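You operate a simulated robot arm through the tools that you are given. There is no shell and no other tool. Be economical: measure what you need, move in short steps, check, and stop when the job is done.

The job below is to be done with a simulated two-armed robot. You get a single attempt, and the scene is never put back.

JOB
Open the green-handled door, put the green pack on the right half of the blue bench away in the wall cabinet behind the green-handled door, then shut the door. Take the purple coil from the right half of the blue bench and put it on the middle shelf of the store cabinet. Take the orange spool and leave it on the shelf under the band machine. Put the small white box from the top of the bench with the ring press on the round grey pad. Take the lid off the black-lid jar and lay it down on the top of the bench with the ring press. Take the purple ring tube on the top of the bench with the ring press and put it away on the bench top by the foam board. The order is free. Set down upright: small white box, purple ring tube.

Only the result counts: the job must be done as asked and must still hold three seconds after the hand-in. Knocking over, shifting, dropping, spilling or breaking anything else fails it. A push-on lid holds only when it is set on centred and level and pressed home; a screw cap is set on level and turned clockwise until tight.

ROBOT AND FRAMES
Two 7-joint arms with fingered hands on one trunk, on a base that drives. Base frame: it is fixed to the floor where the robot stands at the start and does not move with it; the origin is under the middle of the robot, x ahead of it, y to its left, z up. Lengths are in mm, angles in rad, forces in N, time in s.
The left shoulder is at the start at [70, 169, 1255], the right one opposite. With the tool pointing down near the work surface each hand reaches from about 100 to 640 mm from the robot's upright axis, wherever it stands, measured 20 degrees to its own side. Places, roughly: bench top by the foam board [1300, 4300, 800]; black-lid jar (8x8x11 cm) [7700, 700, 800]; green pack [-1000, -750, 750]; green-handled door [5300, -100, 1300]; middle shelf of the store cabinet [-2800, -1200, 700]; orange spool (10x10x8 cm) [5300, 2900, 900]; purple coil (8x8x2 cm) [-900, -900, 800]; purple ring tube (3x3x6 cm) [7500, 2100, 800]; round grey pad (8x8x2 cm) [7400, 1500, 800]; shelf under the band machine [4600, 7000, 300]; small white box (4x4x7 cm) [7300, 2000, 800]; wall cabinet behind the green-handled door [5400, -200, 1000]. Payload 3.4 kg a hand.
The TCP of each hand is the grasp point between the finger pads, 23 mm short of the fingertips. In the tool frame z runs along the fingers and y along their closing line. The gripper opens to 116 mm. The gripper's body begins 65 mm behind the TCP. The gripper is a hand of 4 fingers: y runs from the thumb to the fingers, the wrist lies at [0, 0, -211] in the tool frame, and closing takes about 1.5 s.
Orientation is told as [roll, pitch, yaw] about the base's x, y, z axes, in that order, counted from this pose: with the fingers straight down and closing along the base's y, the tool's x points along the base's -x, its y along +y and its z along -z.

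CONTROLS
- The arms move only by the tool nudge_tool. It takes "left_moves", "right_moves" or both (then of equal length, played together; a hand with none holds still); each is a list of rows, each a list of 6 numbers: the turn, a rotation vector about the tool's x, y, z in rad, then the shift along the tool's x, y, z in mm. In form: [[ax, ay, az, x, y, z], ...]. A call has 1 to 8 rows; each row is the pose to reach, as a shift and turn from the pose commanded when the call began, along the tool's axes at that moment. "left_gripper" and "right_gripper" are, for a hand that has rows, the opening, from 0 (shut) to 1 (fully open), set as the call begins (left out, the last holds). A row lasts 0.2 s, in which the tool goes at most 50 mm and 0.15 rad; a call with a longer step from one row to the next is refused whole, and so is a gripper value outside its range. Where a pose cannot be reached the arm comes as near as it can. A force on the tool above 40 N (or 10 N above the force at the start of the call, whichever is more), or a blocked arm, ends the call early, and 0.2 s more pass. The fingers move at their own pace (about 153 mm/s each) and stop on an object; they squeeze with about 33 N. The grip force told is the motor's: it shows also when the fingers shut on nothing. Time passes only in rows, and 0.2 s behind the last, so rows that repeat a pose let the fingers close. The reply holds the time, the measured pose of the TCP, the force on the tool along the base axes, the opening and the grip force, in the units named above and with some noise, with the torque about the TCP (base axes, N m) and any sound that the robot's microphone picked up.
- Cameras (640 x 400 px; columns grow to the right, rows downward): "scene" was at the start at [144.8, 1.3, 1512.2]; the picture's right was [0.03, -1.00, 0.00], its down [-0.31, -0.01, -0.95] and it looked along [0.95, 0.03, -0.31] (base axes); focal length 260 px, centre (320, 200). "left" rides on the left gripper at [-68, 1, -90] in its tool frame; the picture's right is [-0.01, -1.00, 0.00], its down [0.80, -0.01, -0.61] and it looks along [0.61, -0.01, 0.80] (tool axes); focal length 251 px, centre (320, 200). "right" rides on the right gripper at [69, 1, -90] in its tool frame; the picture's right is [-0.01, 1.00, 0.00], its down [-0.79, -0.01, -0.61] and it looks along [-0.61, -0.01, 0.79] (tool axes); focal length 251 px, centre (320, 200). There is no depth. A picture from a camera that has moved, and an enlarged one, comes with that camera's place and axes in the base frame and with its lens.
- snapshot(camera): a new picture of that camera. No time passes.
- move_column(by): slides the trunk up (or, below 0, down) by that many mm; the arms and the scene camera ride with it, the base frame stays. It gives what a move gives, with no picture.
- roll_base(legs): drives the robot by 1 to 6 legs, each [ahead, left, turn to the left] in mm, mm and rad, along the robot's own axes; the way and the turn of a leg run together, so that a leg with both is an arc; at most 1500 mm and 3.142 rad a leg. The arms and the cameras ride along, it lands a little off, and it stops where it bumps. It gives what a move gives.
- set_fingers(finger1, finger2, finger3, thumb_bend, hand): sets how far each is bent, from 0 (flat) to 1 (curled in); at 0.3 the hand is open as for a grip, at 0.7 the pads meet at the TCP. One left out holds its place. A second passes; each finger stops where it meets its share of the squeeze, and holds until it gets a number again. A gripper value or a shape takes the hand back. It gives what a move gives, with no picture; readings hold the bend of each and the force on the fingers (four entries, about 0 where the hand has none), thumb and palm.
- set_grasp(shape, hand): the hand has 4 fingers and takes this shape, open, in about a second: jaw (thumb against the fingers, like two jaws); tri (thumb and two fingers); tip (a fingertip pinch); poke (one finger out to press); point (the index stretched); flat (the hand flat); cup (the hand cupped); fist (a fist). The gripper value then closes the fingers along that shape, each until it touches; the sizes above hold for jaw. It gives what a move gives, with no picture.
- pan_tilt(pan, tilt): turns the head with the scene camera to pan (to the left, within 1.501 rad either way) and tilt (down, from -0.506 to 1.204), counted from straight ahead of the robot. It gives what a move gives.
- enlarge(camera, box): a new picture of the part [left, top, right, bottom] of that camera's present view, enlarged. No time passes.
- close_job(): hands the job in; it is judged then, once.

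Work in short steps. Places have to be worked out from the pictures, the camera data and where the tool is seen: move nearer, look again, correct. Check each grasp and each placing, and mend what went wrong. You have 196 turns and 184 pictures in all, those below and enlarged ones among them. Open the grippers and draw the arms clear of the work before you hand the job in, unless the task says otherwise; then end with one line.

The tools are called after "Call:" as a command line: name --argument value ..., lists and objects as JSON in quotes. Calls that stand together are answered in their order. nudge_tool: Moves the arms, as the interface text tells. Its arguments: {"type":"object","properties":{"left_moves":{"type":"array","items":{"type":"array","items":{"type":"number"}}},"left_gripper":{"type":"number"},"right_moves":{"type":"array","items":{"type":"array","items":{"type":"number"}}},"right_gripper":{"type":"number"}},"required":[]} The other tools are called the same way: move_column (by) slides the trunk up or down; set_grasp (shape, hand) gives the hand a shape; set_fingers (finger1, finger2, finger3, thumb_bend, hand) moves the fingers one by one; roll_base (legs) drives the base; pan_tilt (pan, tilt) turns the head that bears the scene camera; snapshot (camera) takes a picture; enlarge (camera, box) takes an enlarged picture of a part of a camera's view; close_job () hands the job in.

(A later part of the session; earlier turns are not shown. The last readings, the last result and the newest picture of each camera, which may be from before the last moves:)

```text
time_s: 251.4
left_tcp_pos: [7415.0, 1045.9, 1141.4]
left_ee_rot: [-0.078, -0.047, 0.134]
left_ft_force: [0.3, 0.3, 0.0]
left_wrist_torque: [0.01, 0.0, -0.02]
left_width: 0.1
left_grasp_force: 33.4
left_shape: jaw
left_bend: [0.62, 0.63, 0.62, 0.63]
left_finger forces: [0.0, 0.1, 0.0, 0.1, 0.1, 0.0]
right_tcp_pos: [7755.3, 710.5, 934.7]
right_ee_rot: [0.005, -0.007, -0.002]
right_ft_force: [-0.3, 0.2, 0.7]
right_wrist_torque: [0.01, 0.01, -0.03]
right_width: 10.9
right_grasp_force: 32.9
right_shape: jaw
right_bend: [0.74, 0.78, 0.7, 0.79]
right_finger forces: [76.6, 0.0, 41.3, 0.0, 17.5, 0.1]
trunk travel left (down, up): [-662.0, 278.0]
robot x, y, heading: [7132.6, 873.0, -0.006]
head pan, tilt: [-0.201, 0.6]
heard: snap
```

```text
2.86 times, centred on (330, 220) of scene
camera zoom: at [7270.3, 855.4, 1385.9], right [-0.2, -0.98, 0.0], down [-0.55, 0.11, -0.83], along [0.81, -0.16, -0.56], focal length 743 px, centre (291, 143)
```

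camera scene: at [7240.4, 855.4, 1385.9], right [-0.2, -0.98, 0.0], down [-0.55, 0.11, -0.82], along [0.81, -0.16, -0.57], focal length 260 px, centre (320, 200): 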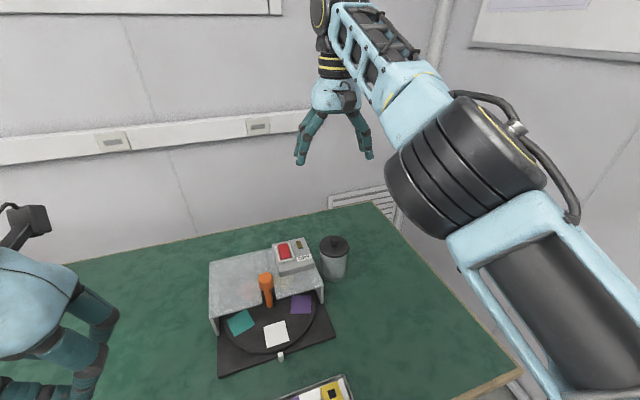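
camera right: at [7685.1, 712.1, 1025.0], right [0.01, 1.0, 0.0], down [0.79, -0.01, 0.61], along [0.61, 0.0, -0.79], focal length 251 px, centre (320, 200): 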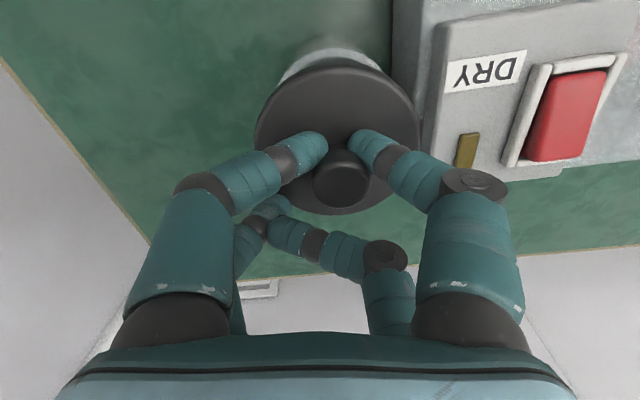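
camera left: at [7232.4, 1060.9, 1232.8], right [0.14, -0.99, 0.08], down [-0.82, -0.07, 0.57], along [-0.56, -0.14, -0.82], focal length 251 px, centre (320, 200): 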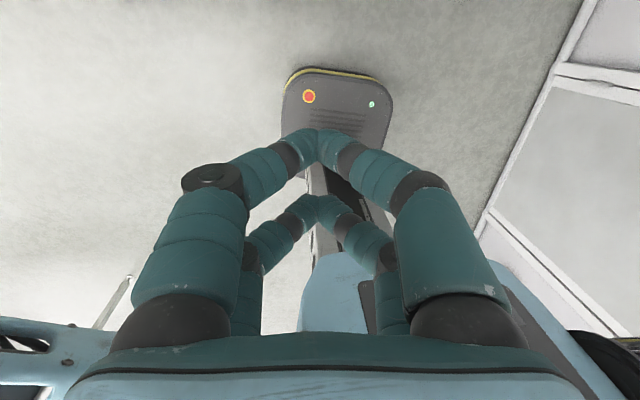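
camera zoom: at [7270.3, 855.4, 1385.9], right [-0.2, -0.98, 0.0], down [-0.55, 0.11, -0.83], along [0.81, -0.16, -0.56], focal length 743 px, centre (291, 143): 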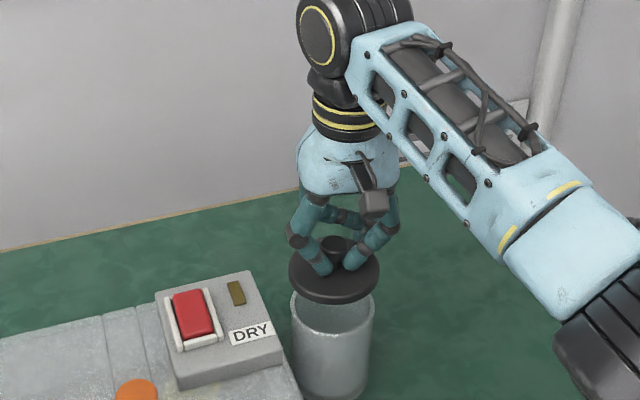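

The lid snapped off and is held; the jar stayed. Raise and move it over the free bench area front-right of the jar.

Call:
nudge_tool --right_moves '[[0, 0, 0, 0, 0, -30], [0, 0, 0, 0, 0, -60], [0, 0, 0, 0, 0, -80]]'

Call:
roll_base --legs '[[-165, 0, 0], [0, -100, 0]]'

Call:
snapshot --camera "right"

Call:
snapshot --camera "scene"

```text
time_s: 252.2
left_tcp_pos: [7415.4, 1045.3, 1140.4]
left_ee_rot: [-0.079, -0.046, 0.135]
left_ft_force: [-0.8, 1.1, -0.5]
left_wrist_torque: [0.0, 0.01, 0.0]
left_width: 0.2
left_grasp_force: 32.9
left_shape: jaw
left_bend: [0.62, 0.63, 0.62, 0.63]
left_finger forces: [0.0, 0.1, 0.1, 0.0, 0.0, 0.0]
right_tcp_pos: [7754.7, 712.4, 1016.4]
right_ee_rot: [0.003, -0.005, 0.001]
right_ft_force: [-0.5, 1.3, -1.4]
right_wrist_torque: [-0.01, -0.03, -0.01]
right_width: 10.7
right_grasp_force: 33.0
right_shape: jaw
right_bend: [0.74, 0.78, 0.7, 0.79]
right_finger forces: [76.9, 0.0, 39.3, 0.1, 16.7, 0.0]
trunk travel left (down, up): [-662.0, 278.0]
robot x, y, heading: [7129.5, 872.6, -0.0]
head pan, tilt: [-0.201, 0.6]
```

```text
time_s: 254.3
left_tcp_pos: [7250.5, 945.3, 1140.6]
left_ee_rot: [-0.079, -0.048, 0.136]
left_ft_force: [0.0, 0.7, 1.0]
left_wrist_torque: [0.04, 0.01, -0.03]
left_width: 0.0
left_grasp_force: 33.3
left_shape: jaw
left_bend: [0.62, 0.63, 0.62, 0.63]
left_finger forces: [0.0, 0.1, 0.0, 0.0, 0.1, 0.0]
right_tcp_pos: [7591.7, 613.1, 1016.0]
right_ee_rot: [0.004, -0.007, 0.0]
right_ft_force: [0.6, 0.1, 0.0]
right_wrist_torque: [0.01, -0.02, 0.03]
right_width: 10.5
right_grasp_force: 33.1
right_shape: jaw
right_bend: [0.74, 0.78, 0.7, 0.79]
right_finger forces: [77.0, 0.0, 39.3, 0.0, 16.7, 0.0]
trunk travel left (down, up): [-662.0, 278.0]
robot x, y, heading: [6968.0, 771.1, 0.001]
head pan, tilt: [-0.201, 0.6]
```

```text
68 pictures are left
camera right: at [7521.6, 612.9, 1106.0], right [0.01, 1.0, 0.0], down [0.79, -0.01, 0.61], along [0.61, 0.0, -0.79], focal length 251 px, centre (320, 200)
```

right: 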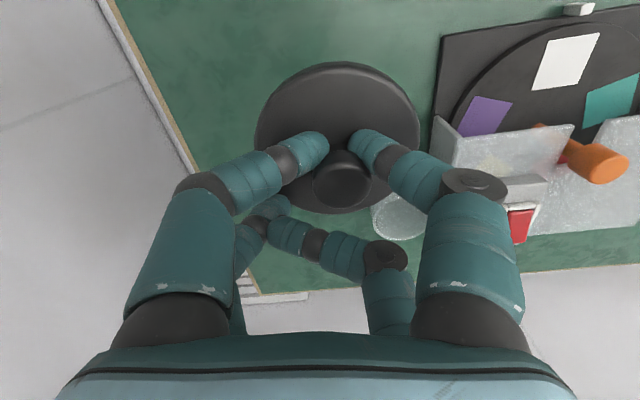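

```text
67 pictures are left
camera scene: at [7106.5, 755.3, 1386.0], right [-0.2, -0.98, 0.0], down [-0.55, 0.11, -0.83], along [0.81, -0.16, -0.56], focal length 260 px, centre (320, 200)
```

scene: 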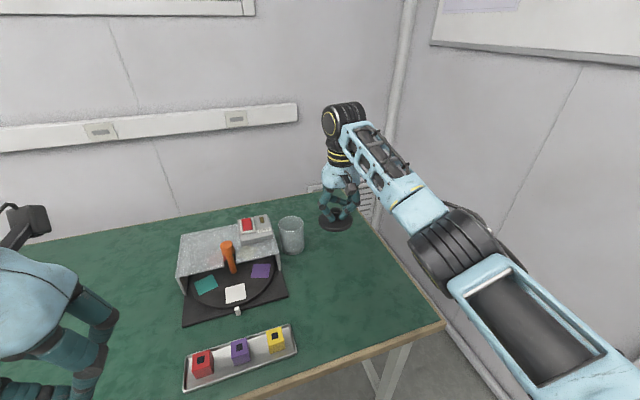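

Lid hangs over free bench. Lower the trunk by 185 to bring it near the surface.

Call:
move_column --by -185

Call:
nudge_tool --right_moves '[[0, 0, 0, 0, 0, 10], [0, 0, 0, 0, 0, 16], [0, 0, 0, 0, 0, 22], [0, 0, 0, 0, 0, 27], [0, 0, 0, 0, 0, 32], [0, 0, 0, 0, 0, 37], [0, 0, 0, 0, 0, 42], [0, 0, 0, 0, 0, 47]]'

Call:
snapshot --camera "right"

```text
time_s: 256.4
left_tcp_pos: [7252.1, 945.9, 954.4]
left_ee_rot: [-0.078, -0.046, 0.135]
left_ft_force: [0.7, -0.6, -0.1]
left_wrist_torque: [0.02, 0.02, 0.0]
left_width: 0.1
left_grasp_force: 33.0
left_shape: jaw
left_bend: [0.62, 0.63, 0.62, 0.63]
left_finger forces: [0.0, 0.0, 0.1, 0.1, 0.0, 0.0]
right_tcp_pos: [7592.1, 612.8, 830.6]
right_ee_rot: [0.004, -0.007, 0.0]
right_ft_force: [-0.6, -0.8, 0.2]
right_wrist_torque: [-0.01, 0.0, -0.02]
right_width: 10.6
right_grasp_force: 32.5
right_shape: jaw
right_bend: [0.74, 0.78, 0.7, 0.79]
right_finger forces: [76.7, 0.0, 39.2, 0.0, 16.5, 0.0]
trunk travel left (down, up): [-477.0, 463.0]
robot x, y, heading: [6968.4, 773.4, 0.004]
head pan, tilt: [-0.201, 0.6]
```

```text
time_s: 258.2
left_tcp_pos: [7247.4, 945.0, 956.4]
left_ee_rot: [-0.079, -0.049, 0.135]
left_ft_force: [0.6, -0.1, 0.1]
left_wrist_torque: [-0.02, 0.0, 0.0]
left_width: 0.1
left_grasp_force: 32.7
left_shape: jaw
left_bend: [0.62, 0.63, 0.62, 0.63]
left_finger forces: [0.1, 0.0, 0.0, 0.1, 0.2, 0.0]
right_tcp_pos: [7593.1, 612.2, 793.3]
right_ee_rot: [0.007, -0.024, 0.001]
right_ft_force: [-4.3, -1.6, 19.9]
right_wrist_torque: [0.34, 0.28, 0.1]
right_width: 10.4
right_grasp_force: 33.4
right_shape: jaw
right_bend: [0.74, 0.78, 0.7, 0.78]
right_finger forces: [88.8, 0.1, 43.1, 0.0, 20.4, 0.0]
trunk travel left (down, up): [-477.0, 463.0]
robot x, y, heading: [6970.1, 774.4, -0.002]
head pan, tilt: [-0.201, 0.6]
stopped in row 8 (right hand): the force on the tool passed its limit at 45 N (the readings are from after the stop); the commanded pose is now the measured one
```

```text
66 pictures are left
camera right: at [7520.9, 612.8, 881.5], right [0.01, 1.0, 0.01], down [0.78, -0.01, 0.63], along [0.63, 0.0, -0.78], focal length 251 px, centre (320, 200)
```

right: 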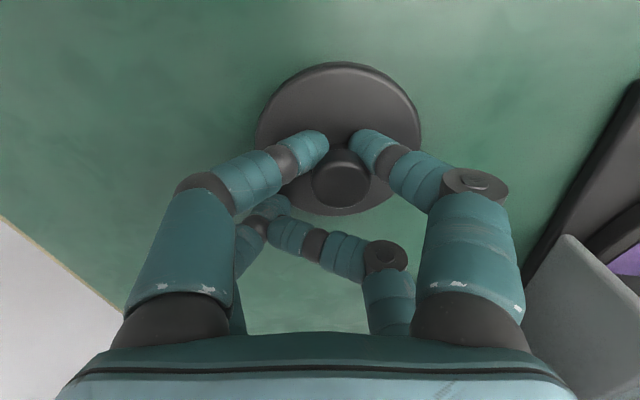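

Contact at z≈793. Open the fingers and rise.

Call:
nudge_tool --right_moves '[[0, 0, 0, 0, 0, -1], [0, 0, 0, 0, 0, -1], [0, 0, 0, 0, 0, -1], [0, 0, 0, 0, 0, -1], [0, 0, 0, 0, 0, -1]]' --right_gripper 0.6

Call:
snapshot --camera "right"

```text
time_s: 259.4
left_tcp_pos: [7248.7, 944.4, 956.2]
left_ee_rot: [-0.08, -0.049, 0.134]
left_ft_force: [-0.5, -0.2, -0.1]
left_wrist_torque: [0.02, 0.01, -0.03]
left_width: 0.1
left_grasp_force: 33.5
left_shape: jaw
left_bend: [0.62, 0.63, 0.62, 0.63]
left_finger forces: [0.0, 0.1, 0.0, 0.1, 0.1, 0.0]
right_tcp_pos: [7592.5, 612.7, 791.5]
right_ee_rot: [0.005, -0.021, -0.002]
right_ft_force: [1.9, -6.4, 20.9]
right_wrist_torque: [0.67, 0.22, 0.03]
right_width: 65.2
right_grasp_force: 0.1
right_shape: jaw
right_bend: [0.75, 0.72, 0.71, 0.72]
right_finger forces: [15.0, 5.9, 0.0, 0.0, 0.0, 0.0]
trunk travel left (down, up): [-477.0, 463.0]
robot x, y, heading: [6969.0, 771.9, 0.002]
head pan, tilt: [-0.201, 0.6]
```

```text
65 pictures are left
camera right: at [7520.7, 611.8, 880.5], right [0.01, 1.0, 0.01], down [0.78, -0.01, 0.62], along [0.62, 0.0, -0.78], focal length 251 px, centre (320, 200)
```

right: 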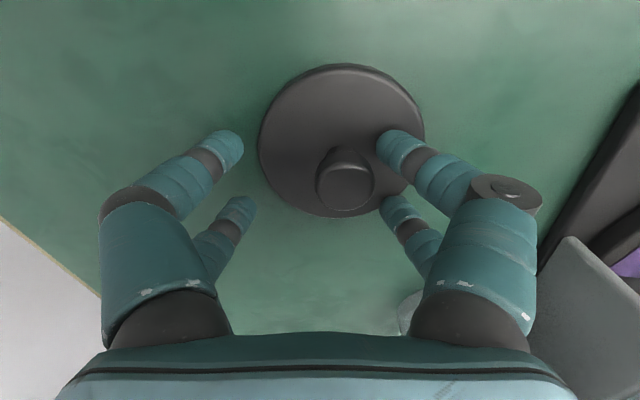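

Lid lies flat on the bench. Raise the hand and drive to the purple tube.

Call:
nudge_tool --right_moves '[[0, 0, 0, 0, 0, -20], [0, 0, 0, 0, 0, -60], [0, 0, 0, 0, 0, -105], [0, 0, 0, 0, 0, -150]]'

Call:
snapshot --camera "right"

Call:
roll_base --legs '[[-150, 0, 0], [0, 1150, 0]]'

Call:
pan_tilt --pan 0 --tilt 0.6

Call:
snapshot --camera "scene"

```text
time_s: 260.4
left_tcp_pos: [7249.6, 945.2, 955.5]
left_ee_rot: [-0.079, -0.046, 0.134]
left_ft_force: [-0.4, -0.5, 0.0]
left_wrist_torque: [0.03, 0.0, -0.01]
left_width: 0.0
left_grasp_force: 33.4
left_shape: jaw
left_bend: [0.62, 0.63, 0.62, 0.63]
left_finger forces: [0.0, 0.1, 0.0, 0.1, 0.0, 0.0]
right_tcp_pos: [7586.0, 611.5, 941.1]
right_ee_rot: [0.006, -0.019, 0.002]
right_ft_force: [0.6, -0.3, -0.5]
right_wrist_torque: [-0.04, 0.03, 0.0]
right_width: 68.8
right_grasp_force: 0.0
right_shape: jaw
right_bend: [0.71, 0.71, 0.71, 0.72]
right_finger forces: [0.0, 0.0, 0.0, 0.0, 0.0, 0.0]
right hand out of reach, approached as far as the arm can: row 4
trunk travel left (down, up): [-477.0, 463.0]
robot x, y, heading: [6971.4, 776.0, 0.002]
head pan, tilt: [-0.201, 0.6]
```

```text
64 pictures are left
camera right: at [7515.1, 612.8, 1029.5], right [0.01, 1.0, 0.01], down [0.78, -0.01, 0.62], along [0.62, 0.0, -0.78], focal length 251 px, centre (320, 200)
```

right: 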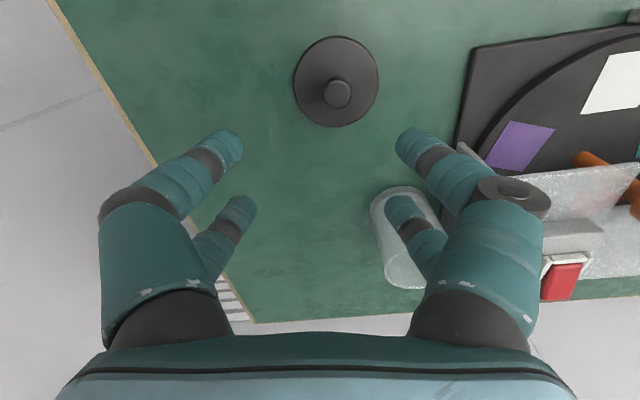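

```text
time_s: 267.4
left_tcp_pos: [7088.6, 2130.2, 955.2]
left_ee_rot: [-0.078, -0.047, 0.152]
left_ft_force: [0.3, -0.2, -0.4]
left_wrist_torque: [0.02, 0.0, 0.03]
left_width: 0.0
left_grasp_force: 33.1
left_shape: jaw
left_bend: [0.62, 0.63, 0.62, 0.63]
left_finger forces: [0.0, 0.0, 0.0, 0.0, 0.1, 0.0]
right_tcp_pos: [7430.9, 1802.4, 939.2]
right_ee_rot: [0.004, -0.016, 0.015]
right_ft_force: [0.1, -0.5, 0.0]
right_wrist_torque: [0.01, 0.01, -0.01]
right_width: 69.2
right_grasp_force: 0.1
right_shape: jaw
right_bend: [0.71, 0.71, 0.71, 0.72]
right_finger forces: [0.1, 0.0, 0.1, 0.0, 0.1, 0.0]
trunk travel left (down, up): [-477.0, 463.0]
robot x, y, heading: [6807.8, 1949.5, 0.017]
head pan, tilt: [-0.201, 0.6]
```

```text
time_s: 268.1
left_tcp_pos: [7089.0, 2130.6, 955.2]
left_ee_rot: [-0.077, -0.047, 0.15]
left_ft_force: [-0.2, 0.2, -0.4]
left_wrist_torque: [-0.02, 0.0, -0.01]
left_width: 0.0
left_grasp_force: 33.2
left_shape: jaw
left_bend: [0.62, 0.63, 0.62, 0.63]
left_finger forces: [0.0, 0.0, 0.0, 0.0, 0.1, 0.0]
right_tcp_pos: [7431.6, 1801.3, 939.3]
right_ee_rot: [0.006, -0.018, 0.014]
right_ft_force: [0.4, 0.3, 0.5]
right_wrist_torque: [0.01, -0.03, 0.01]
right_width: 69.2
right_grasp_force: 0.0
right_shape: jaw
right_bend: [0.71, 0.71, 0.71, 0.72]
right_finger forces: [0.0, 0.0, 0.0, 0.0, 0.1, 0.0]
trunk travel left (down, up): [-477.0, 463.0]
robot x, y, heading: [6810.2, 1952.9, 0.016]
head pan, tilt: [0.0, 0.6]
```

```text
63 pictures are left
camera scene: at [6948.7, 1955.0, 1200.9], right [0.02, -1.0, 0.0], down [-0.56, -0.01, -0.82], along [0.82, 0.01, -0.57], focal length 260 px, centre (320, 200)
```

scene: 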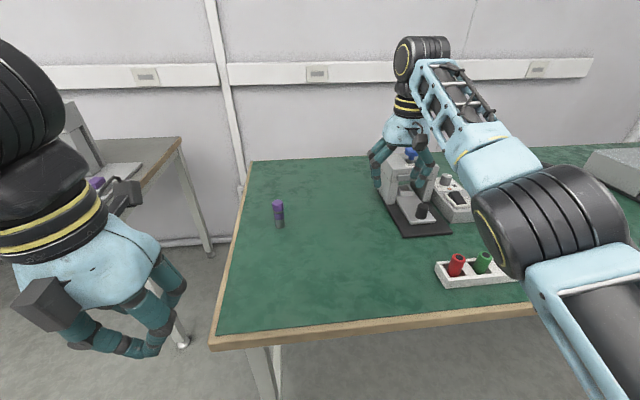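

Tube ≈ (7468,2068). First pull the right hand back from the press, then roll nearer and send the left hand over the tube, made vertical.

Call:
nudge_tool --right_moves '[[0, 0, 0, 40, 0, -10], [0, 0, 0, 80, 0, -20], [0, 0, 0, 120, 0, -30], [0, 0, 0, 150, 0, -40]]'

Call:
roll_base --legs '[[70, 0, 0]]'

Call:
nudge_tool --left_moves '[[-0.01, 0.006, 0.019, -37, -13, 7], [-0.02, 0.012, 0.037, -74, -27, 14], [-0.03, 0.018, 0.056, -111, -40, 20], [-0.04, 0.024, 0.075, -148, -54, 27], [-0.05, 0.03, 0.094, -185, -67, 34], [-0.06, 0.035, 0.112, -222, -81, 41], [-0.07, 0.041, 0.13, -259, -94, 48], [-0.078, 0.047, 0.15, -296, -108, 55]]' --left_gripper 0.8

Call:
snapshot --camera "left"

Call:
snapshot --camera "scene"

```text
time_s: 269.1
left_tcp_pos: [7088.5, 2130.9, 955.0]
left_ee_rot: [-0.076, -0.044, 0.151]
left_ft_force: [0.2, -0.8, -1.1]
left_wrist_torque: [-0.03, 0.0, 0.0]
left_width: 0.2
left_grasp_force: 32.4
left_shape: jaw
left_bend: [0.62, 0.63, 0.62, 0.63]
left_finger forces: [0.1, 0.1, 0.0, 0.0, 0.1, 0.0]
right_tcp_pos: [7403.4, 1816.4, 996.9]
right_ee_rot: [0.006, -0.015, 0.014]
right_ft_force: [0.2, -0.2, -0.4]
right_wrist_torque: [0.02, 0.03, -0.01]
right_width: 69.5
right_grasp_force: 0.0
right_shape: jaw
right_bend: [0.71, 0.71, 0.71, 0.72]
right_finger forces: [0.1, 0.0, 0.0, 0.0, 0.1, 0.1]
right hand out of reach, approached as far as the arm can: row 1, 2, 3, 4
trunk travel left (down, up): [-477.0, 463.0]
robot x, y, heading: [6807.0, 1952.5, 0.019]
head pan, tilt: [0.0, 0.6]
```

```text
time_s: 270.1
left_tcp_pos: [7160.2, 2130.7, 954.0]
left_ee_rot: [-0.076, -0.045, 0.151]
left_ft_force: [-0.2, -0.4, 0.4]
left_wrist_torque: [0.0, 0.03, 0.0]
left_width: 0.1
left_grasp_force: 32.8
left_shape: jaw
left_bend: [0.62, 0.63, 0.62, 0.63]
left_finger forces: [0.0, 0.1, 0.1, 0.0, 0.0, 0.0]
right_tcp_pos: [7477.1, 1817.0, 996.4]
right_ee_rot: [0.006, -0.017, 0.015]
right_ft_force: [-0.3, -0.4, 0.0]
right_wrist_torque: [0.01, 0.03, 0.0]
right_width: 69.2
right_grasp_force: 0.0
right_shape: jaw
right_bend: [0.71, 0.71, 0.71, 0.72]
right_finger forces: [0.1, 0.1, 0.1, 0.0, 0.0, 0.0]
trunk travel left (down, up): [-477.0, 463.0]
robot x, y, heading: [6884.6, 1958.0, 0.02]
head pan, tilt: [0.0, 0.6]
```

```text
time_s: 271.9
left_tcp_pos: [7467.8, 2063.2, 923.7]
left_ee_rot: [0.009, -0.006, -0.002]
left_ft_force: [-0.1, -0.4, -0.6]
left_wrist_torque: [-0.01, 0.02, -0.04]
left_width: 92.6
left_grasp_force: 0.0
left_shape: jaw
left_bend: [0.59, 0.59, 0.59, 0.59]
left_finger forces: [0.0, 0.1, 0.0, 0.0, 0.0, 0.0]
right_tcp_pos: [7476.9, 1816.3, 996.9]
right_ee_rot: [0.007, -0.017, 0.016]
right_ft_force: [0.3, -0.9, 0.7]
right_wrist_torque: [0.04, 0.03, -0.05]
right_width: 69.3
right_grasp_force: 0.0
right_shape: jaw
right_bend: [0.71, 0.71, 0.71, 0.72]
right_finger forces: [0.0, 0.0, 0.0, 0.0, 0.0, 0.1]
trunk travel left (down, up): [-477.0, 463.0]
robot x, y, heading: [6879.1, 1957.6, 0.022]
head pan, tilt: [0.0, 0.6]
```

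```text
62 pictures are left
camera left: at [7537.1, 2062.8, 1013.0], right [0.01, -1.0, -0.01], down [-0.8, -0.01, 0.6], along [-0.6, 0.0, -0.8], focal length 251 px, centre (320, 200)
```

left: 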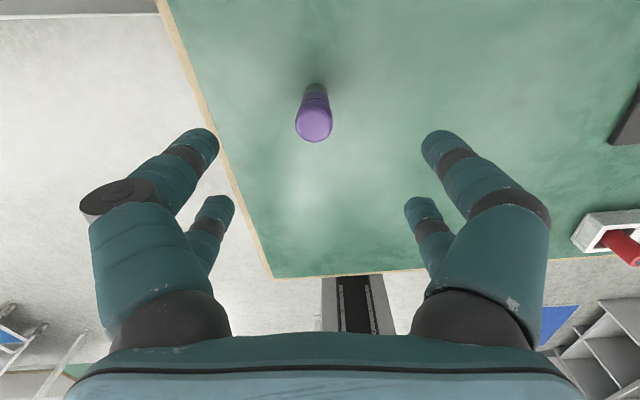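

```text
61 pictures are left
camera scene: at [7020.3, 1954.9, 1200.8], right [0.02, -1.0, 0.0], down [-0.57, -0.01, -0.82], along [0.82, 0.02, -0.57], focal length 260 px, centre (320, 200)
```

scene: 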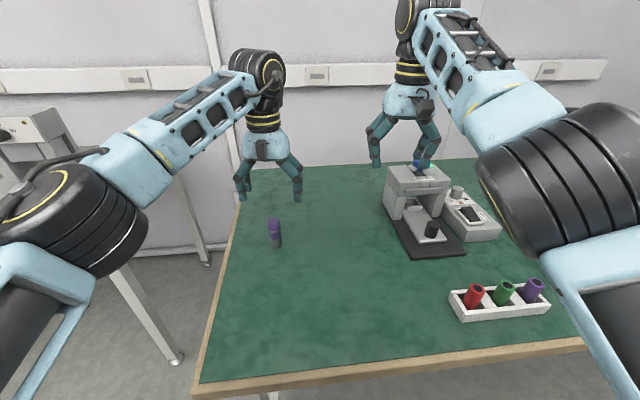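

Tube ≈ (7470,2066); descend around it and close.

Call:
nudge_tool --left_moves '[[0, 0, 0, -2, 3, 30], [0, 0, 0, -2, 3, 65], [0, 0, 0, -2, 3, 100], [0, 0, 0, -2, 3, 124], [0, 0, 0, -2, 3, 124]]'

Call:
snapshot --camera "left"

```text
time_s: 273.1
left_tcp_pos: [7472.2, 2068.0, 797.7]
left_ee_rot: [0.005, -0.004, -0.001]
left_ft_force: [-0.4, -0.5, 0.3]
left_wrist_torque: [-0.02, 0.04, 0.02]
left_width: 92.8
left_grasp_force: 0.0
left_shape: jaw
left_bend: [0.59, 0.59, 0.59, 0.59]
left_finger forces: [0.0, 0.1, 0.1, 0.0, 0.1, 0.0]
right_tcp_pos: [7475.4, 1816.4, 998.0]
right_ee_rot: [0.006, -0.016, 0.016]
right_ft_force: [0.0, 1.7, 1.8]
right_wrist_torque: [0.0, -0.02, 0.02]
right_width: 69.2
right_grasp_force: 0.1
right_shape: jaw
right_bend: [0.71, 0.71, 0.71, 0.72]
right_finger forces: [0.0, 0.0, 0.1, 0.1, 0.1, 0.0]
trunk travel left (down, up): [-477.0, 463.0]
robot x, y, heading: [6879.8, 1955.3, 0.022]
head pan, tilt: [0.0, 0.6]
```

```text
60 pictures are left
camera left: at [7541.1, 2067.7, 888.1], right [0.01, -1.0, 0.0], down [-0.8, -0.01, 0.6], along [-0.6, 0.0, -0.8], focal length 251 px, centre (320, 200)
```

left: 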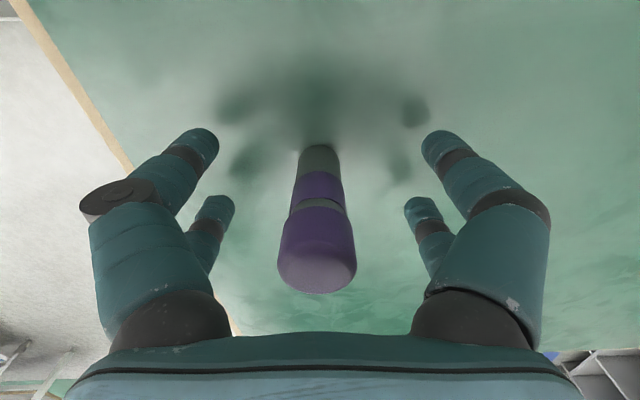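

Shift 5 mm back to centre, close and lift.

Call:
nudge_tool --left_moves '[[0, 0, 0, 5, 1, 0], [0, 0, 0, 5, 1, 0], [0, 0, 0, 5, 1, 0], [0, 0, 0, 5, 1, 0], [0, 0, 0, 5, 1, 0], [0, 0, 0, 5, 1, 0], [0, 0, 0, 5, 1, -25], [0, 0, 0, 5, 1, -60]]' --left_gripper 0

Call:
snapshot --camera "left"

```text
time_s: 274.9
left_tcp_pos: [7467.3, 2069.4, 861.1]
left_ee_rot: [0.004, -0.006, 0.0]
left_ft_force: [-0.5, 0.5, -1.4]
left_wrist_torque: [0.01, 0.01, -0.03]
left_width: 0.0
left_grasp_force: 33.3
left_shape: jaw
left_bend: [0.62, 0.63, 0.63, 0.62]
left_finger forces: [0.1, 0.1, 0.0, 0.0, 0.0, 0.0]
right_tcp_pos: [7475.7, 1817.3, 998.0]
right_ee_rot: [0.005, -0.014, 0.017]
right_ft_force: [0.2, -0.5, 0.4]
right_wrist_torque: [0.01, -0.02, -0.01]
right_width: 69.1
right_grasp_force: 0.1
right_shape: jaw
right_bend: [0.71, 0.71, 0.71, 0.72]
right_finger forces: [0.0, 0.0, 0.0, 0.1, 0.0, 0.1]
trunk travel left (down, up): [-477.0, 463.0]
robot x, y, heading: [6880.2, 1955.7, 0.022]
head pan, tilt: [0.0, 0.6]
```

```text
59 pictures are left
camera left: at [7535.4, 2069.3, 950.0], right [0.01, -1.0, 0.0], down [-0.8, -0.01, 0.6], along [-0.6, 0.0, -0.8], focal length 251 px, centre (320, 200)
```

left: 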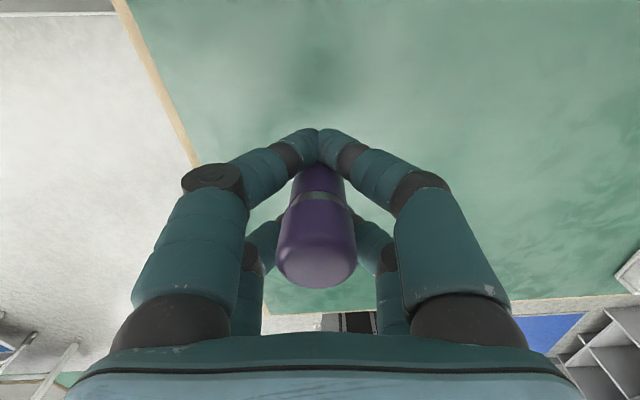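

Finger forces are near zero though the tube seems to have come along; check from the scene camera.

Call:
enlarge --camera "scene" --box '[200, 120, 360, 260]'

```text
2.86 times, centred on (280, 190) of scene
camera zoom: at [7019.2, 1956.2, 1201.0], right [0.02, -1.0, 0.0], down [-0.56, -0.01, -0.83], along [0.83, 0.01, -0.56], focal length 743 px, centre (434, 229)
```

zoom: 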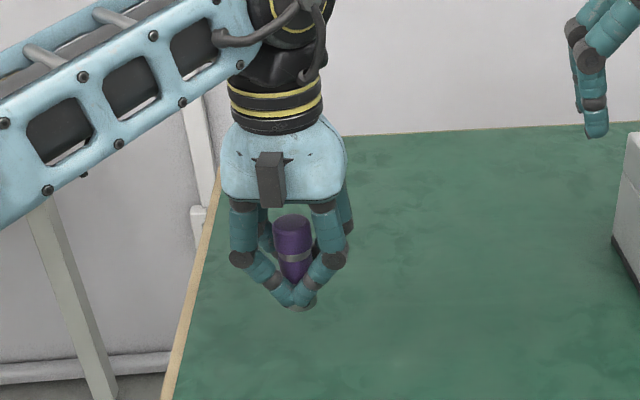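

It is only caged, not pinched. Set it back down, offset by 19 mm so one finger pair pinches it, and close again.

Call:
nudge_tool --left_moves '[[0, 0, 0, 0, 0, 25], [0, 0, 0, 0, 0, 50], [0, 0, 0, 0, 0, 62], [0, 0, 0, 0, 0, 62]]'

Call:
nudge_tool --left_moves '[[0, 0, 0, 0, 0, 0], [0, 0, 0, 0, 0, 0], [0, 0, 0, 0, 0, 0], [0, 0, 0, 0, 0, 0], [0, 0, 0, 0, 0, 0]]' --left_gripper 0.8

Call:
snapshot --camera "left"

```text
time_s: 275.9
left_tcp_pos: [7467.3, 2069.8, 799.8]
left_ee_rot: [0.006, -0.003, -0.001]
left_ft_force: [-0.4, -0.4, 0.5]
left_wrist_torque: [0.0, -0.03, 0.0]
left_width: 0.0
left_grasp_force: 33.5
left_shape: jaw
left_bend: [0.62, 0.63, 0.63, 0.62]
left_finger forces: [0.1, 0.1, 0.0, 0.1, 0.0, 0.1]
right_tcp_pos: [7475.2, 1817.3, 997.6]
right_ee_rot: [0.005, -0.016, 0.014]
right_ft_force: [0.1, -0.3, -0.3]
right_wrist_torque: [0.0, -0.01, 0.04]
right_width: 69.3
right_grasp_force: 0.0
right_shape: jaw
right_bend: [0.71, 0.71, 0.71, 0.72]
right_finger forces: [0.1, 0.0, 0.0, 0.1, 0.0, 0.0]
trunk travel left (down, up): [-477.0, 463.0]
robot x, y, heading: [6884.1, 1955.7, 0.017]
head pan, tilt: [0.0, 0.6]
```

```text
time_s: 277.1
left_tcp_pos: [7466.5, 2069.5, 797.8]
left_ee_rot: [0.006, -0.005, 0.001]
left_ft_force: [-1.0, 0.7, 0.1]
left_wrist_torque: [0.0, -0.01, -0.02]
left_width: 92.4
left_grasp_force: 0.1
left_shape: jaw
left_bend: [0.59, 0.59, 0.59, 0.59]
left_finger forces: [0.0, 0.1, 0.0, 0.0, 0.1, 0.0]
right_tcp_pos: [7475.2, 1817.3, 997.8]
right_ee_rot: [0.006, -0.016, 0.015]
right_ft_force: [-0.2, -0.5, -1.1]
right_wrist_torque: [0.0, -0.02, -0.02]
right_width: 69.4
right_grasp_force: 0.1
right_shape: jaw
right_bend: [0.71, 0.71, 0.71, 0.72]
right_finger forces: [0.0, 0.1, 0.0, 0.0, 0.0, 0.0]
trunk travel left (down, up): [-477.0, 463.0]
robot x, y, heading: [6878.5, 1948.8, 0.013]
head pan, tilt: [0.0, 0.6]
```

```text
57 pictures are left
camera left: at [7536.7, 2069.5, 887.7], right [0.01, -1.0, 0.0], down [-0.8, -0.01, 0.6], along [-0.6, 0.0, -0.8], focal length 251 px, centre (320, 200)
```

left: 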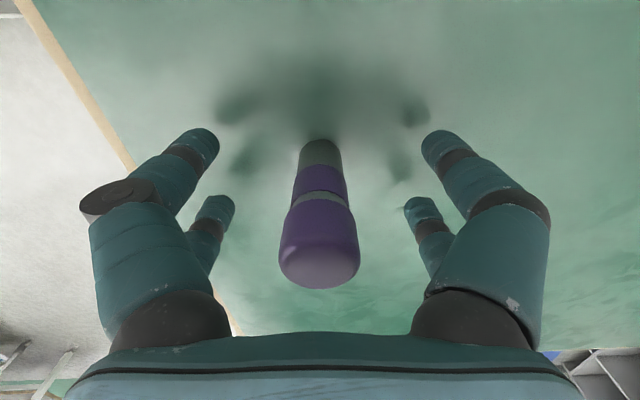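

Tube stands upright. Move the hand 18 mm back so the front finger pair pinches it; close.

Call:
nudge_tool --left_moves '[[0, 0, 0, 9, 0, 0], [0, 0, 0, 18, 0, 0], [0, 0, 0, 18, 0, 0]]'

Call:
nudge_tool --left_moves '[[0, 0, 0, 0, 0, 0], [0, 0, 0, 0, 0, 0], [0, 0, 0, 0, 0, 0], [0, 0, 0, 0, 0, 0], [0, 0, 0, 0, 0, 0], [0, 0, 0, 0, 0, 0], [0, 0, 0, 0, 0, 0]]' --left_gripper 0

Call:
snapshot --camera "left"

```text
time_s: 277.9
left_tcp_pos: [7450.7, 2069.3, 796.3]
left_ee_rot: [0.003, -0.004, -0.001]
left_ft_force: [0.4, -0.5, 0.3]
left_wrist_torque: [-0.01, 0.02, 0.0]
left_width: 92.6
left_grasp_force: 0.2
left_shape: jaw
left_bend: [0.59, 0.59, 0.59, 0.59]
left_finger forces: [0.0, 0.1, 0.0, 0.1, 0.0, 0.0]
right_tcp_pos: [7475.6, 1817.9, 996.7]
right_ee_rot: [0.006, -0.015, 0.015]
right_ft_force: [-0.3, 0.2, 0.1]
right_wrist_torque: [0.02, -0.01, 0.01]
right_width: 69.2
right_grasp_force: 0.0
right_shape: jaw
right_bend: [0.71, 0.71, 0.71, 0.72]
right_finger forces: [0.0, 0.0, 0.0, 0.0, 0.0, 0.0]
trunk travel left (down, up): [-477.0, 463.0]
robot x, y, heading: [6877.1, 1955.9, 0.013]
head pan, tilt: [0.0, 0.6]
```

```text
time_s: 279.5
left_tcp_pos: [7450.6, 2069.7, 797.8]
left_ee_rot: [0.004, -0.004, 0.0]
left_ft_force: [0.1, -0.7, 0.0]
left_wrist_torque: [0.0, 0.01, -0.02]
left_width: 8.1
left_grasp_force: 33.3
left_shape: jaw
left_bend: [0.73, 0.61, 0.61, 0.76]
left_finger forces: [29.4, 0.0, 0.0, 0.0, 29.4, 0.0]
right_tcp_pos: [7475.3, 1816.8, 997.8]
right_ee_rot: [0.006, -0.015, 0.016]
right_ft_force: [-0.3, 0.2, -0.4]
right_wrist_torque: [-0.01, 0.04, 0.0]
right_width: 69.4
right_grasp_force: 0.0
right_shape: jaw
right_bend: [0.71, 0.71, 0.71, 0.72]
right_finger forces: [0.0, 0.0, 0.0, 0.0, 0.0, 0.0]
trunk travel left (down, up): [-477.0, 463.0]
robot x, y, heading: [6875.0, 1955.7, 0.02]
head pan, tilt: [0.0, 0.6]
```

```text
56 pictures are left
camera left: at [7519.5, 2068.9, 887.4], right [0.01, -1.0, 0.0], down [-0.8, -0.01, 0.6], along [-0.6, 0.0, -0.8], focal length 251 px, centre (320, 200)
```

left: 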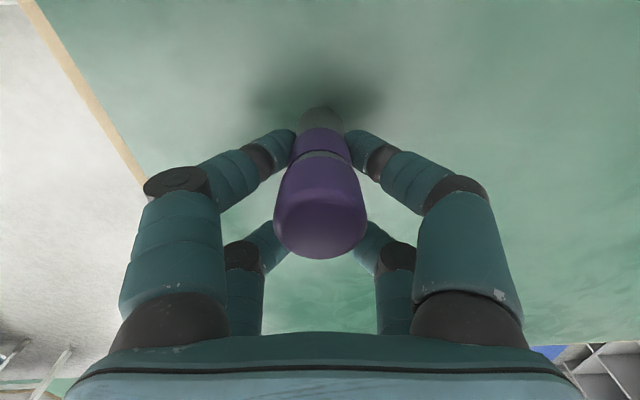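

Tube is firmly pinched. Lift it, back away, raise the trunk and go round to face the spool (heading π).

Call:
nudge_tool --left_moves '[[0, 0, 0, 0, 0, -30], [0, 0, 0, 0, 0, -70], [0, 0, 0, 0, 0, -110], [0, 0, 0, 0, 0, -130]]'

Call:
roll_base --legs '[[-480, 0, -0.02], [0, 900, 0], [0, 0, 1.57], [0, 0, 1.57]]'

Call:
move_column --by 150

Call:
snapshot --camera "scene"

```text
time_s: 280.5
left_tcp_pos: [7450.0, 2068.5, 925.9]
left_ee_rot: [0.005, -0.006, -0.001]
left_ft_force: [0.2, 0.5, -0.9]
left_wrist_torque: [-0.02, 0.02, 0.01]
left_width: 7.6
left_grasp_force: 33.2
left_shape: jaw
left_bend: [0.73, 0.61, 0.61, 0.76]
left_finger forces: [29.6, 0.0, 0.1, 0.0, 29.6, 0.1]
right_tcp_pos: [7475.3, 1817.0, 997.0]
right_ee_rot: [0.004, -0.016, 0.017]
right_ft_force: [0.4, 0.0, 0.1]
right_wrist_torque: [-0.03, 0.02, 0.0]
right_width: 69.1
right_grasp_force: 0.1
right_shape: jaw
right_bend: [0.71, 0.71, 0.71, 0.72]
right_finger forces: [0.1, 0.1, 0.1, 0.0, 0.0, 0.1]
trunk travel left (down, up): [-477.0, 463.0]
robot x, y, heading: [6884.5, 1953.8, 0.018]
head pan, tilt: [0.0, 0.6]
```

```text
time_s: 295.4
left_tcp_pos: [5833.1, 2729.7, 926.0]
left_ee_rot: [0.002, -0.005, -3.125]
left_ft_force: [0.3, 0.0, -0.2]
left_wrist_torque: [0.02, -0.01, 0.03]
left_width: 7.8
left_grasp_force: 33.4
left_shape: jaw
left_bend: [0.73, 0.61, 0.61, 0.76]
left_finger forces: [29.5, 0.0, 0.0, 0.0, 29.4, 0.0]
right_tcp_pos: [5802.9, 2980.5, 998.0]
right_ee_rot: [0.005, -0.017, -3.11]
right_ft_force: [0.0, -1.2, -1.0]
right_wrist_torque: [-0.01, 0.0, 0.01]
right_width: 69.1
right_grasp_force: 0.1
right_shape: jaw
right_bend: [0.71, 0.71, 0.71, 0.72]
right_finger forces: [0.1, 0.0, 0.1, 0.0, 0.0, 0.1]
trunk travel left (down, up): [-477.0, 463.0]
robot x, y, heading: [6400.5, 2849.8, -3.108]
head pan, tilt: [0.0, 0.6]
```

```text
time_s: 297.2
left_tcp_pos: [5832.8, 2729.3, 1076.5]
left_ee_rot: [0.005, -0.005, -3.126]
left_ft_force: [-0.2, -0.3, -1.6]
left_wrist_torque: [-0.01, -0.04, -0.01]
left_width: 7.8
left_grasp_force: 33.1
left_shape: jaw
left_bend: [0.73, 0.61, 0.61, 0.76]
left_finger forces: [29.5, 0.0, 0.0, 0.0, 29.4, 0.0]
right_tcp_pos: [5803.9, 2979.4, 1147.1]
right_ee_rot: [0.004, -0.015, -3.111]
right_ft_force: [1.3, -1.0, 0.2]
right_wrist_torque: [0.02, 0.0, -0.01]
right_width: 69.2
right_grasp_force: 0.1
right_shape: jaw
right_bend: [0.71, 0.71, 0.71, 0.72]
right_finger forces: [0.0, 0.0, 0.0, 0.0, 0.0, 0.0]
trunk travel left (down, up): [-627.0, 313.0]
robot x, y, heading: [6400.2, 2853.5, -3.103]
head pan, tilt: [0.0, 0.6]
```

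```text
55 pictures are left
camera scene: at [6264.0, 2845.7, 1350.9], right [-0.03, 1.0, 0.0], down [0.57, 0.02, -0.82], along [-0.82, -0.03, -0.57], focal length 260 px, centre (320, 200)
```

scene: 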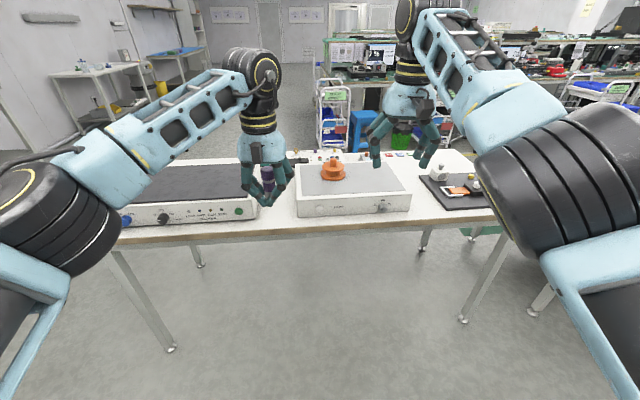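

Spool sits on the plate device ahead. Drive 420 closer and look with the right wrist camera.

Call:
roll_base --legs '[[420, 0, -0.035]]'

Call:
pan_tilt --pan 0 --tilt 0.8

Call:
snapshot --camera "scene"

Call:
snapshot --camera "right"

```text
time_s: 299.8
left_tcp_pos: [5399.1, 2742.2, 1075.3]
left_ee_rot: [0.003, -0.005, 3.123]
left_ft_force: [-0.9, -0.1, -0.7]
left_wrist_torque: [0.03, 0.03, -0.02]
left_width: 7.5
left_grasp_force: 32.3
left_shape: jaw
left_bend: [0.73, 0.61, 0.61, 0.76]
left_finger forces: [29.4, 0.1, 0.0, 0.0, 29.4, 0.0]
right_tcp_pos: [5378.0, 2994.0, 1147.7]
right_ee_rot: [0.006, -0.016, 3.138]
right_ft_force: [-0.6, -0.9, -0.6]
right_wrist_torque: [0.0, 0.02, -0.01]
right_width: 69.3
right_grasp_force: 0.0
right_shape: jaw
right_bend: [0.71, 0.71, 0.71, 0.72]
right_finger forces: [0.1, 0.0, 0.0, 0.0, 0.0, 0.0]
trunk travel left (down, up): [-627.0, 313.0]
robot x, y, heading: [5971.6, 2844.9, 3.144]
head pan, tilt: [0.0, 0.6]
```

```text
time_s: 300.5
left_tcp_pos: [5398.1, 2743.1, 1075.6]
left_ee_rot: [0.004, -0.006, 3.124]
left_ft_force: [-0.5, 0.6, -0.5]
left_wrist_torque: [0.01, -0.03, 0.02]
left_width: 8.0
left_grasp_force: 32.3
left_shape: jaw
left_bend: [0.73, 0.61, 0.61, 0.76]
left_finger forces: [29.5, 0.0, 0.0, 0.1, 29.3, 0.0]
right_tcp_pos: [5376.8, 2993.9, 1147.1]
right_ee_rot: [0.004, -0.016, 3.139]
right_ft_force: [-0.3, -0.1, 0.3]
right_wrist_torque: [0.01, -0.01, -0.03]
right_width: 69.1
right_grasp_force: 0.1
right_shape: jaw
right_bend: [0.71, 0.71, 0.71, 0.72]
right_finger forces: [0.1, 0.1, 0.0, 0.0, 0.1, 0.0]
trunk travel left (down, up): [-627.0, 313.0]
robot x, y, heading: [5969.3, 2841.2, 3.139]
head pan, tilt: [0.0, 0.799]
```

```text
54 pictures are left
camera scene: at [5840.7, 2843.6, 1334.1], right [0.0, 1.0, 0.0], down [0.72, 0.0, -0.7], along [-0.7, 0.0, -0.72], focal length 260 px, centre (320, 200)
```

scene: 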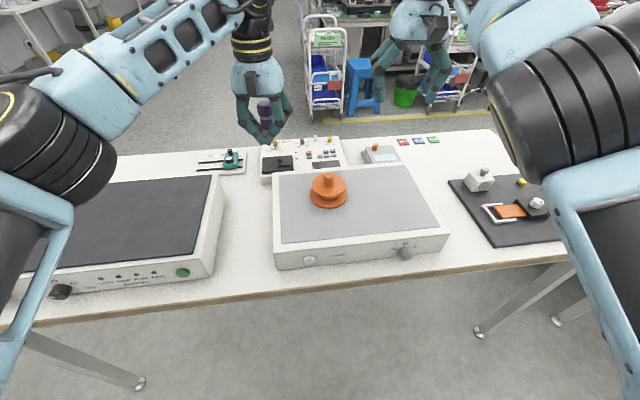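

```text
53 pictures are left
camera right: at [5446.3, 2993.7, 1236.5], right [-0.01, -1.0, 0.01], down [-0.79, 0.01, 0.62], along [-0.62, 0.0, -0.79], focal length 251 px, centre (320, 200)
```

right: 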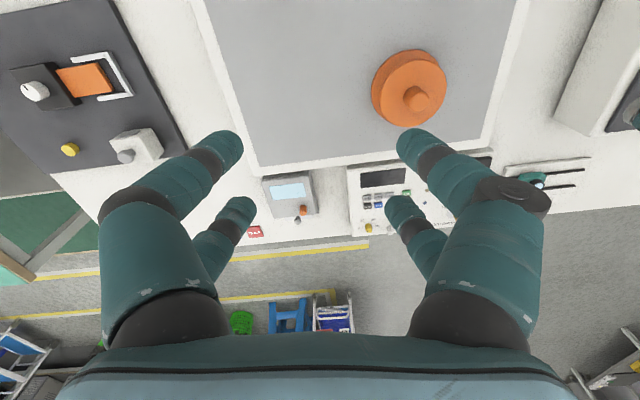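

Spool: top flange centre ≈ (5345,2862), z≈855, with a ~35 mm knob on top. I bring the right hand, tilted 0.6 forward, to a pre-grasp above the knob.

Call:
nudge_tool --right_moves '[[0, -0.1, 0, 0, 22, 30], [0, -0.2, 0, 1, 44, 60], [0, -0.3, 0, 1, 66, 90], [0, -0.4, 0, 2, 88, 120], [0, -0.5, 0, 2, 110, 150], [0, -0.585, 0, 3, 132, 181]]' --right_gripper 0.8

Call:
snapshot --camera "right"

Call:
snapshot --camera "scene"

```text
time_s: 301.9
left_tcp_pos: [5396.9, 2742.1, 1076.9]
left_ee_rot: [0.005, -0.005, 3.124]
left_ft_force: [-0.4, 0.0, -0.6]
left_wrist_torque: [-0.02, 0.01, 0.01]
left_width: 7.9
left_grasp_force: 33.1
left_shape: jaw
left_bend: [0.73, 0.61, 0.61, 0.76]
left_finger forces: [29.4, 0.1, 0.0, 0.0, 29.4, 0.0]
right_tcp_pos: [5378.9, 2858.4, 968.2]
right_ee_rot: [0.007, -0.6, 3.134]
right_ft_force: [0.1, -0.8, 0.5]
right_wrist_torque: [0.06, 0.01, -0.03]
right_width: 92.4
right_grasp_force: 0.2
right_shape: jaw
right_bend: [0.59, 0.59, 0.59, 0.59]
right_finger forces: [0.0, 0.0, 0.1, 0.0, 0.0, 0.1]
right hand out of reach, approached as far as the arm can: row 1, 2
trunk travel left (down, up): [-627.0, 313.0]
robot x, y, heading: [5969.8, 2847.0, 3.14]
head pan, tilt: [0.0, 0.799]
```

```text
52 pictures are left
camera right: at [5484.4, 2858.4, 1003.6], right [-0.01, -1.0, 0.01], down [-0.31, 0.01, 0.95], along [-0.95, 0.01, -0.31], focal length 251 px, centre (320, 200)
```

right: 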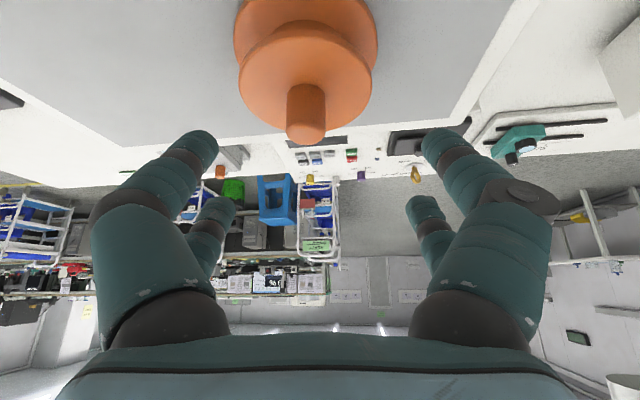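

```text
51 pictures are left
camera scene: at [5841.2, 2842.3, 1334.1], right [0.0, 1.0, 0.0], down [0.72, 0.0, -0.7], along [-0.7, 0.0, -0.72], focal length 260 px, centre (320, 200)
```

scene: 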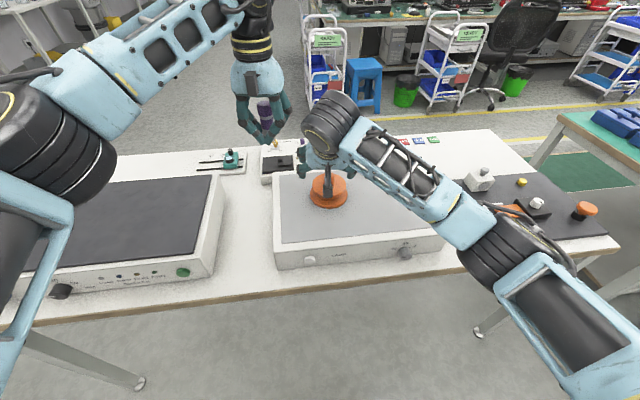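

Knob axis ≈ (5337,2868), z 860–905. Advance along the tool axis to straddle it.

Call:
nudge_tool --right_moves '[[0, 0, 0, -7, -10, 25], [0, 0, 0, -7, -10, 60], [0, 0, 0, -7, -10, 93], [0, 0, 0, -7, -10, 93]]'

Call:
snapshot --camera "right"

```text
time_s: 302.9
left_tcp_pos: [5399.3, 2743.2, 1076.1]
left_ee_rot: [0.005, -0.005, 3.122]
left_ft_force: [0.0, 0.8, -0.5]
left_wrist_torque: [-0.01, -0.01, -0.03]
left_width: 7.9
left_grasp_force: 33.0
left_shape: jaw
left_bend: [0.73, 0.61, 0.61, 0.76]
left_finger forces: [29.4, 0.0, 0.0, 0.0, 29.4, 0.0]
right_tcp_pos: [5319.2, 2870.0, 895.1]
right_ee_rot: [0.004, -0.603, 3.137]
right_ft_force: [0.3, -0.9, 1.1]
right_wrist_torque: [-0.01, 0.0, 0.01]
right_width: 92.7
right_grasp_force: 0.0
right_shape: jaw
right_bend: [0.59, 0.59, 0.59, 0.59]
right_finger forces: [0.0, 0.0, 0.0, 0.1, 0.1, 0.0]
trunk travel left (down, up): [-627.0, 313.0]
robot x, y, heading: [5971.8, 2843.9, 3.141]
head pan, tilt: [0.0, 0.799]
```

```text
50 pictures are left
camera right: at [5425.5, 2869.3, 930.4], right [-0.01, -1.0, 0.01], down [-0.31, 0.01, 0.95], along [-0.95, 0.01, -0.31], focal length 251 px, centre (320, 200)
```

right: 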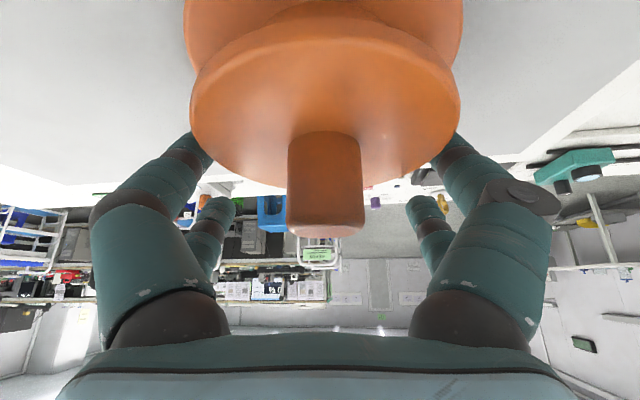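

Flange top is nearer z≈868; raise ~13 mm and shift slightly, then close on the knob.

Call:
nudge_tool --right_moves '[[0, 0, 0, -3, 2, -13], [0, 0, 0, -3, 2, -13]]'

Call:
nudge_tool --right_moves '[[0, 0, 0, 0, 0, 0], [0, 0, 0, 0, 0, 0], [0, 0, 0, 0, 0, 0], [0, 0, 0, 0, 0, 0], [0, 0, 0, 0, 0, 0], [0, 0, 0, 0, 0, 0], [0, 0, 0, 0, 0, 0]]' --right_gripper 0

Call:
snapshot --camera "right"

```text
time_s: 303.5
left_tcp_pos: [5398.2, 2741.9, 1075.6]
left_ee_rot: [0.005, -0.005, 3.122]
left_ft_force: [0.0, -0.8, -0.5]
left_wrist_torque: [0.02, 0.04, 0.03]
left_width: 8.0
left_grasp_force: 33.3
left_shape: jaw
left_bend: [0.73, 0.61, 0.61, 0.76]
left_finger forces: [29.5, 0.1, 0.0, 0.0, 29.4, 0.1]
right_tcp_pos: [5323.5, 2868.6, 907.3]
right_ee_rot: [0.007, -0.602, 3.133]
right_ft_force: [0.2, -0.1, -0.6]
right_wrist_torque: [-0.02, 0.0, 0.0]
right_width: 92.7
right_grasp_force: 0.0
right_shape: jaw
right_bend: [0.59, 0.59, 0.59, 0.59]
right_finger forces: [0.0, 0.1, 0.0, 0.0, 0.0, 0.1]
trunk travel left (down, up): [-627.0, 313.0]
robot x, y, heading: [5972.7, 2843.6, 3.139]
head pan, tilt: [0.0, 0.799]
```

```text
time_s: 305.1
left_tcp_pos: [5398.1, 2742.1, 1076.7]
left_ee_rot: [0.004, -0.006, 3.123]
left_ft_force: [0.1, -0.3, -0.4]
left_wrist_torque: [-0.01, 0.01, -0.02]
left_width: 7.9
left_grasp_force: 32.9
left_shape: jaw
left_bend: [0.73, 0.61, 0.61, 0.76]
left_finger forces: [29.4, 0.0, 0.0, 0.1, 29.4, 0.1]
right_tcp_pos: [5323.8, 2868.3, 906.8]
right_ee_rot: [0.003, -0.601, 3.134]
right_ft_force: [-0.9, 0.2, 0.5]
right_wrist_torque: [-0.03, 0.03, -0.02]
right_width: 44.0
right_grasp_force: 32.9
right_shape: jaw
right_bend: [0.7, 0.61, 0.61, 0.71]
right_finger forces: [28.2, 0.0, 0.1, 0.0, 27.8, 0.0]
trunk travel left (down, up): [-627.0, 313.0]
robot x, y, heading: [5968.3, 2845.9, 3.137]
head pan, tilt: [0.0, 0.799]
```

```text
49 pictures are left
camera right: at [5429.8, 2867.5, 942.8], right [-0.01, -1.0, 0.01], down [-0.31, 0.01, 0.95], along [-0.95, 0.01, -0.31], focal length 251 px, centre (320, 200)
```

right: 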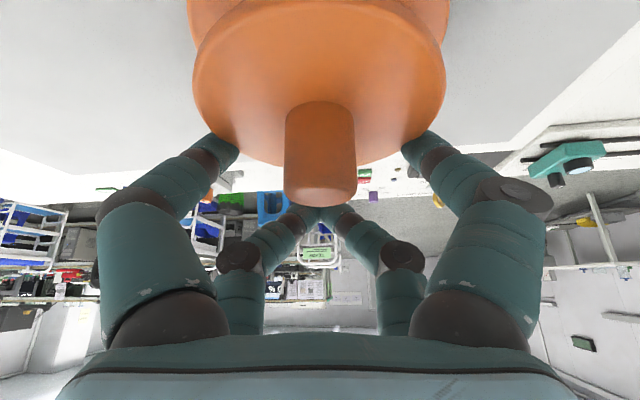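

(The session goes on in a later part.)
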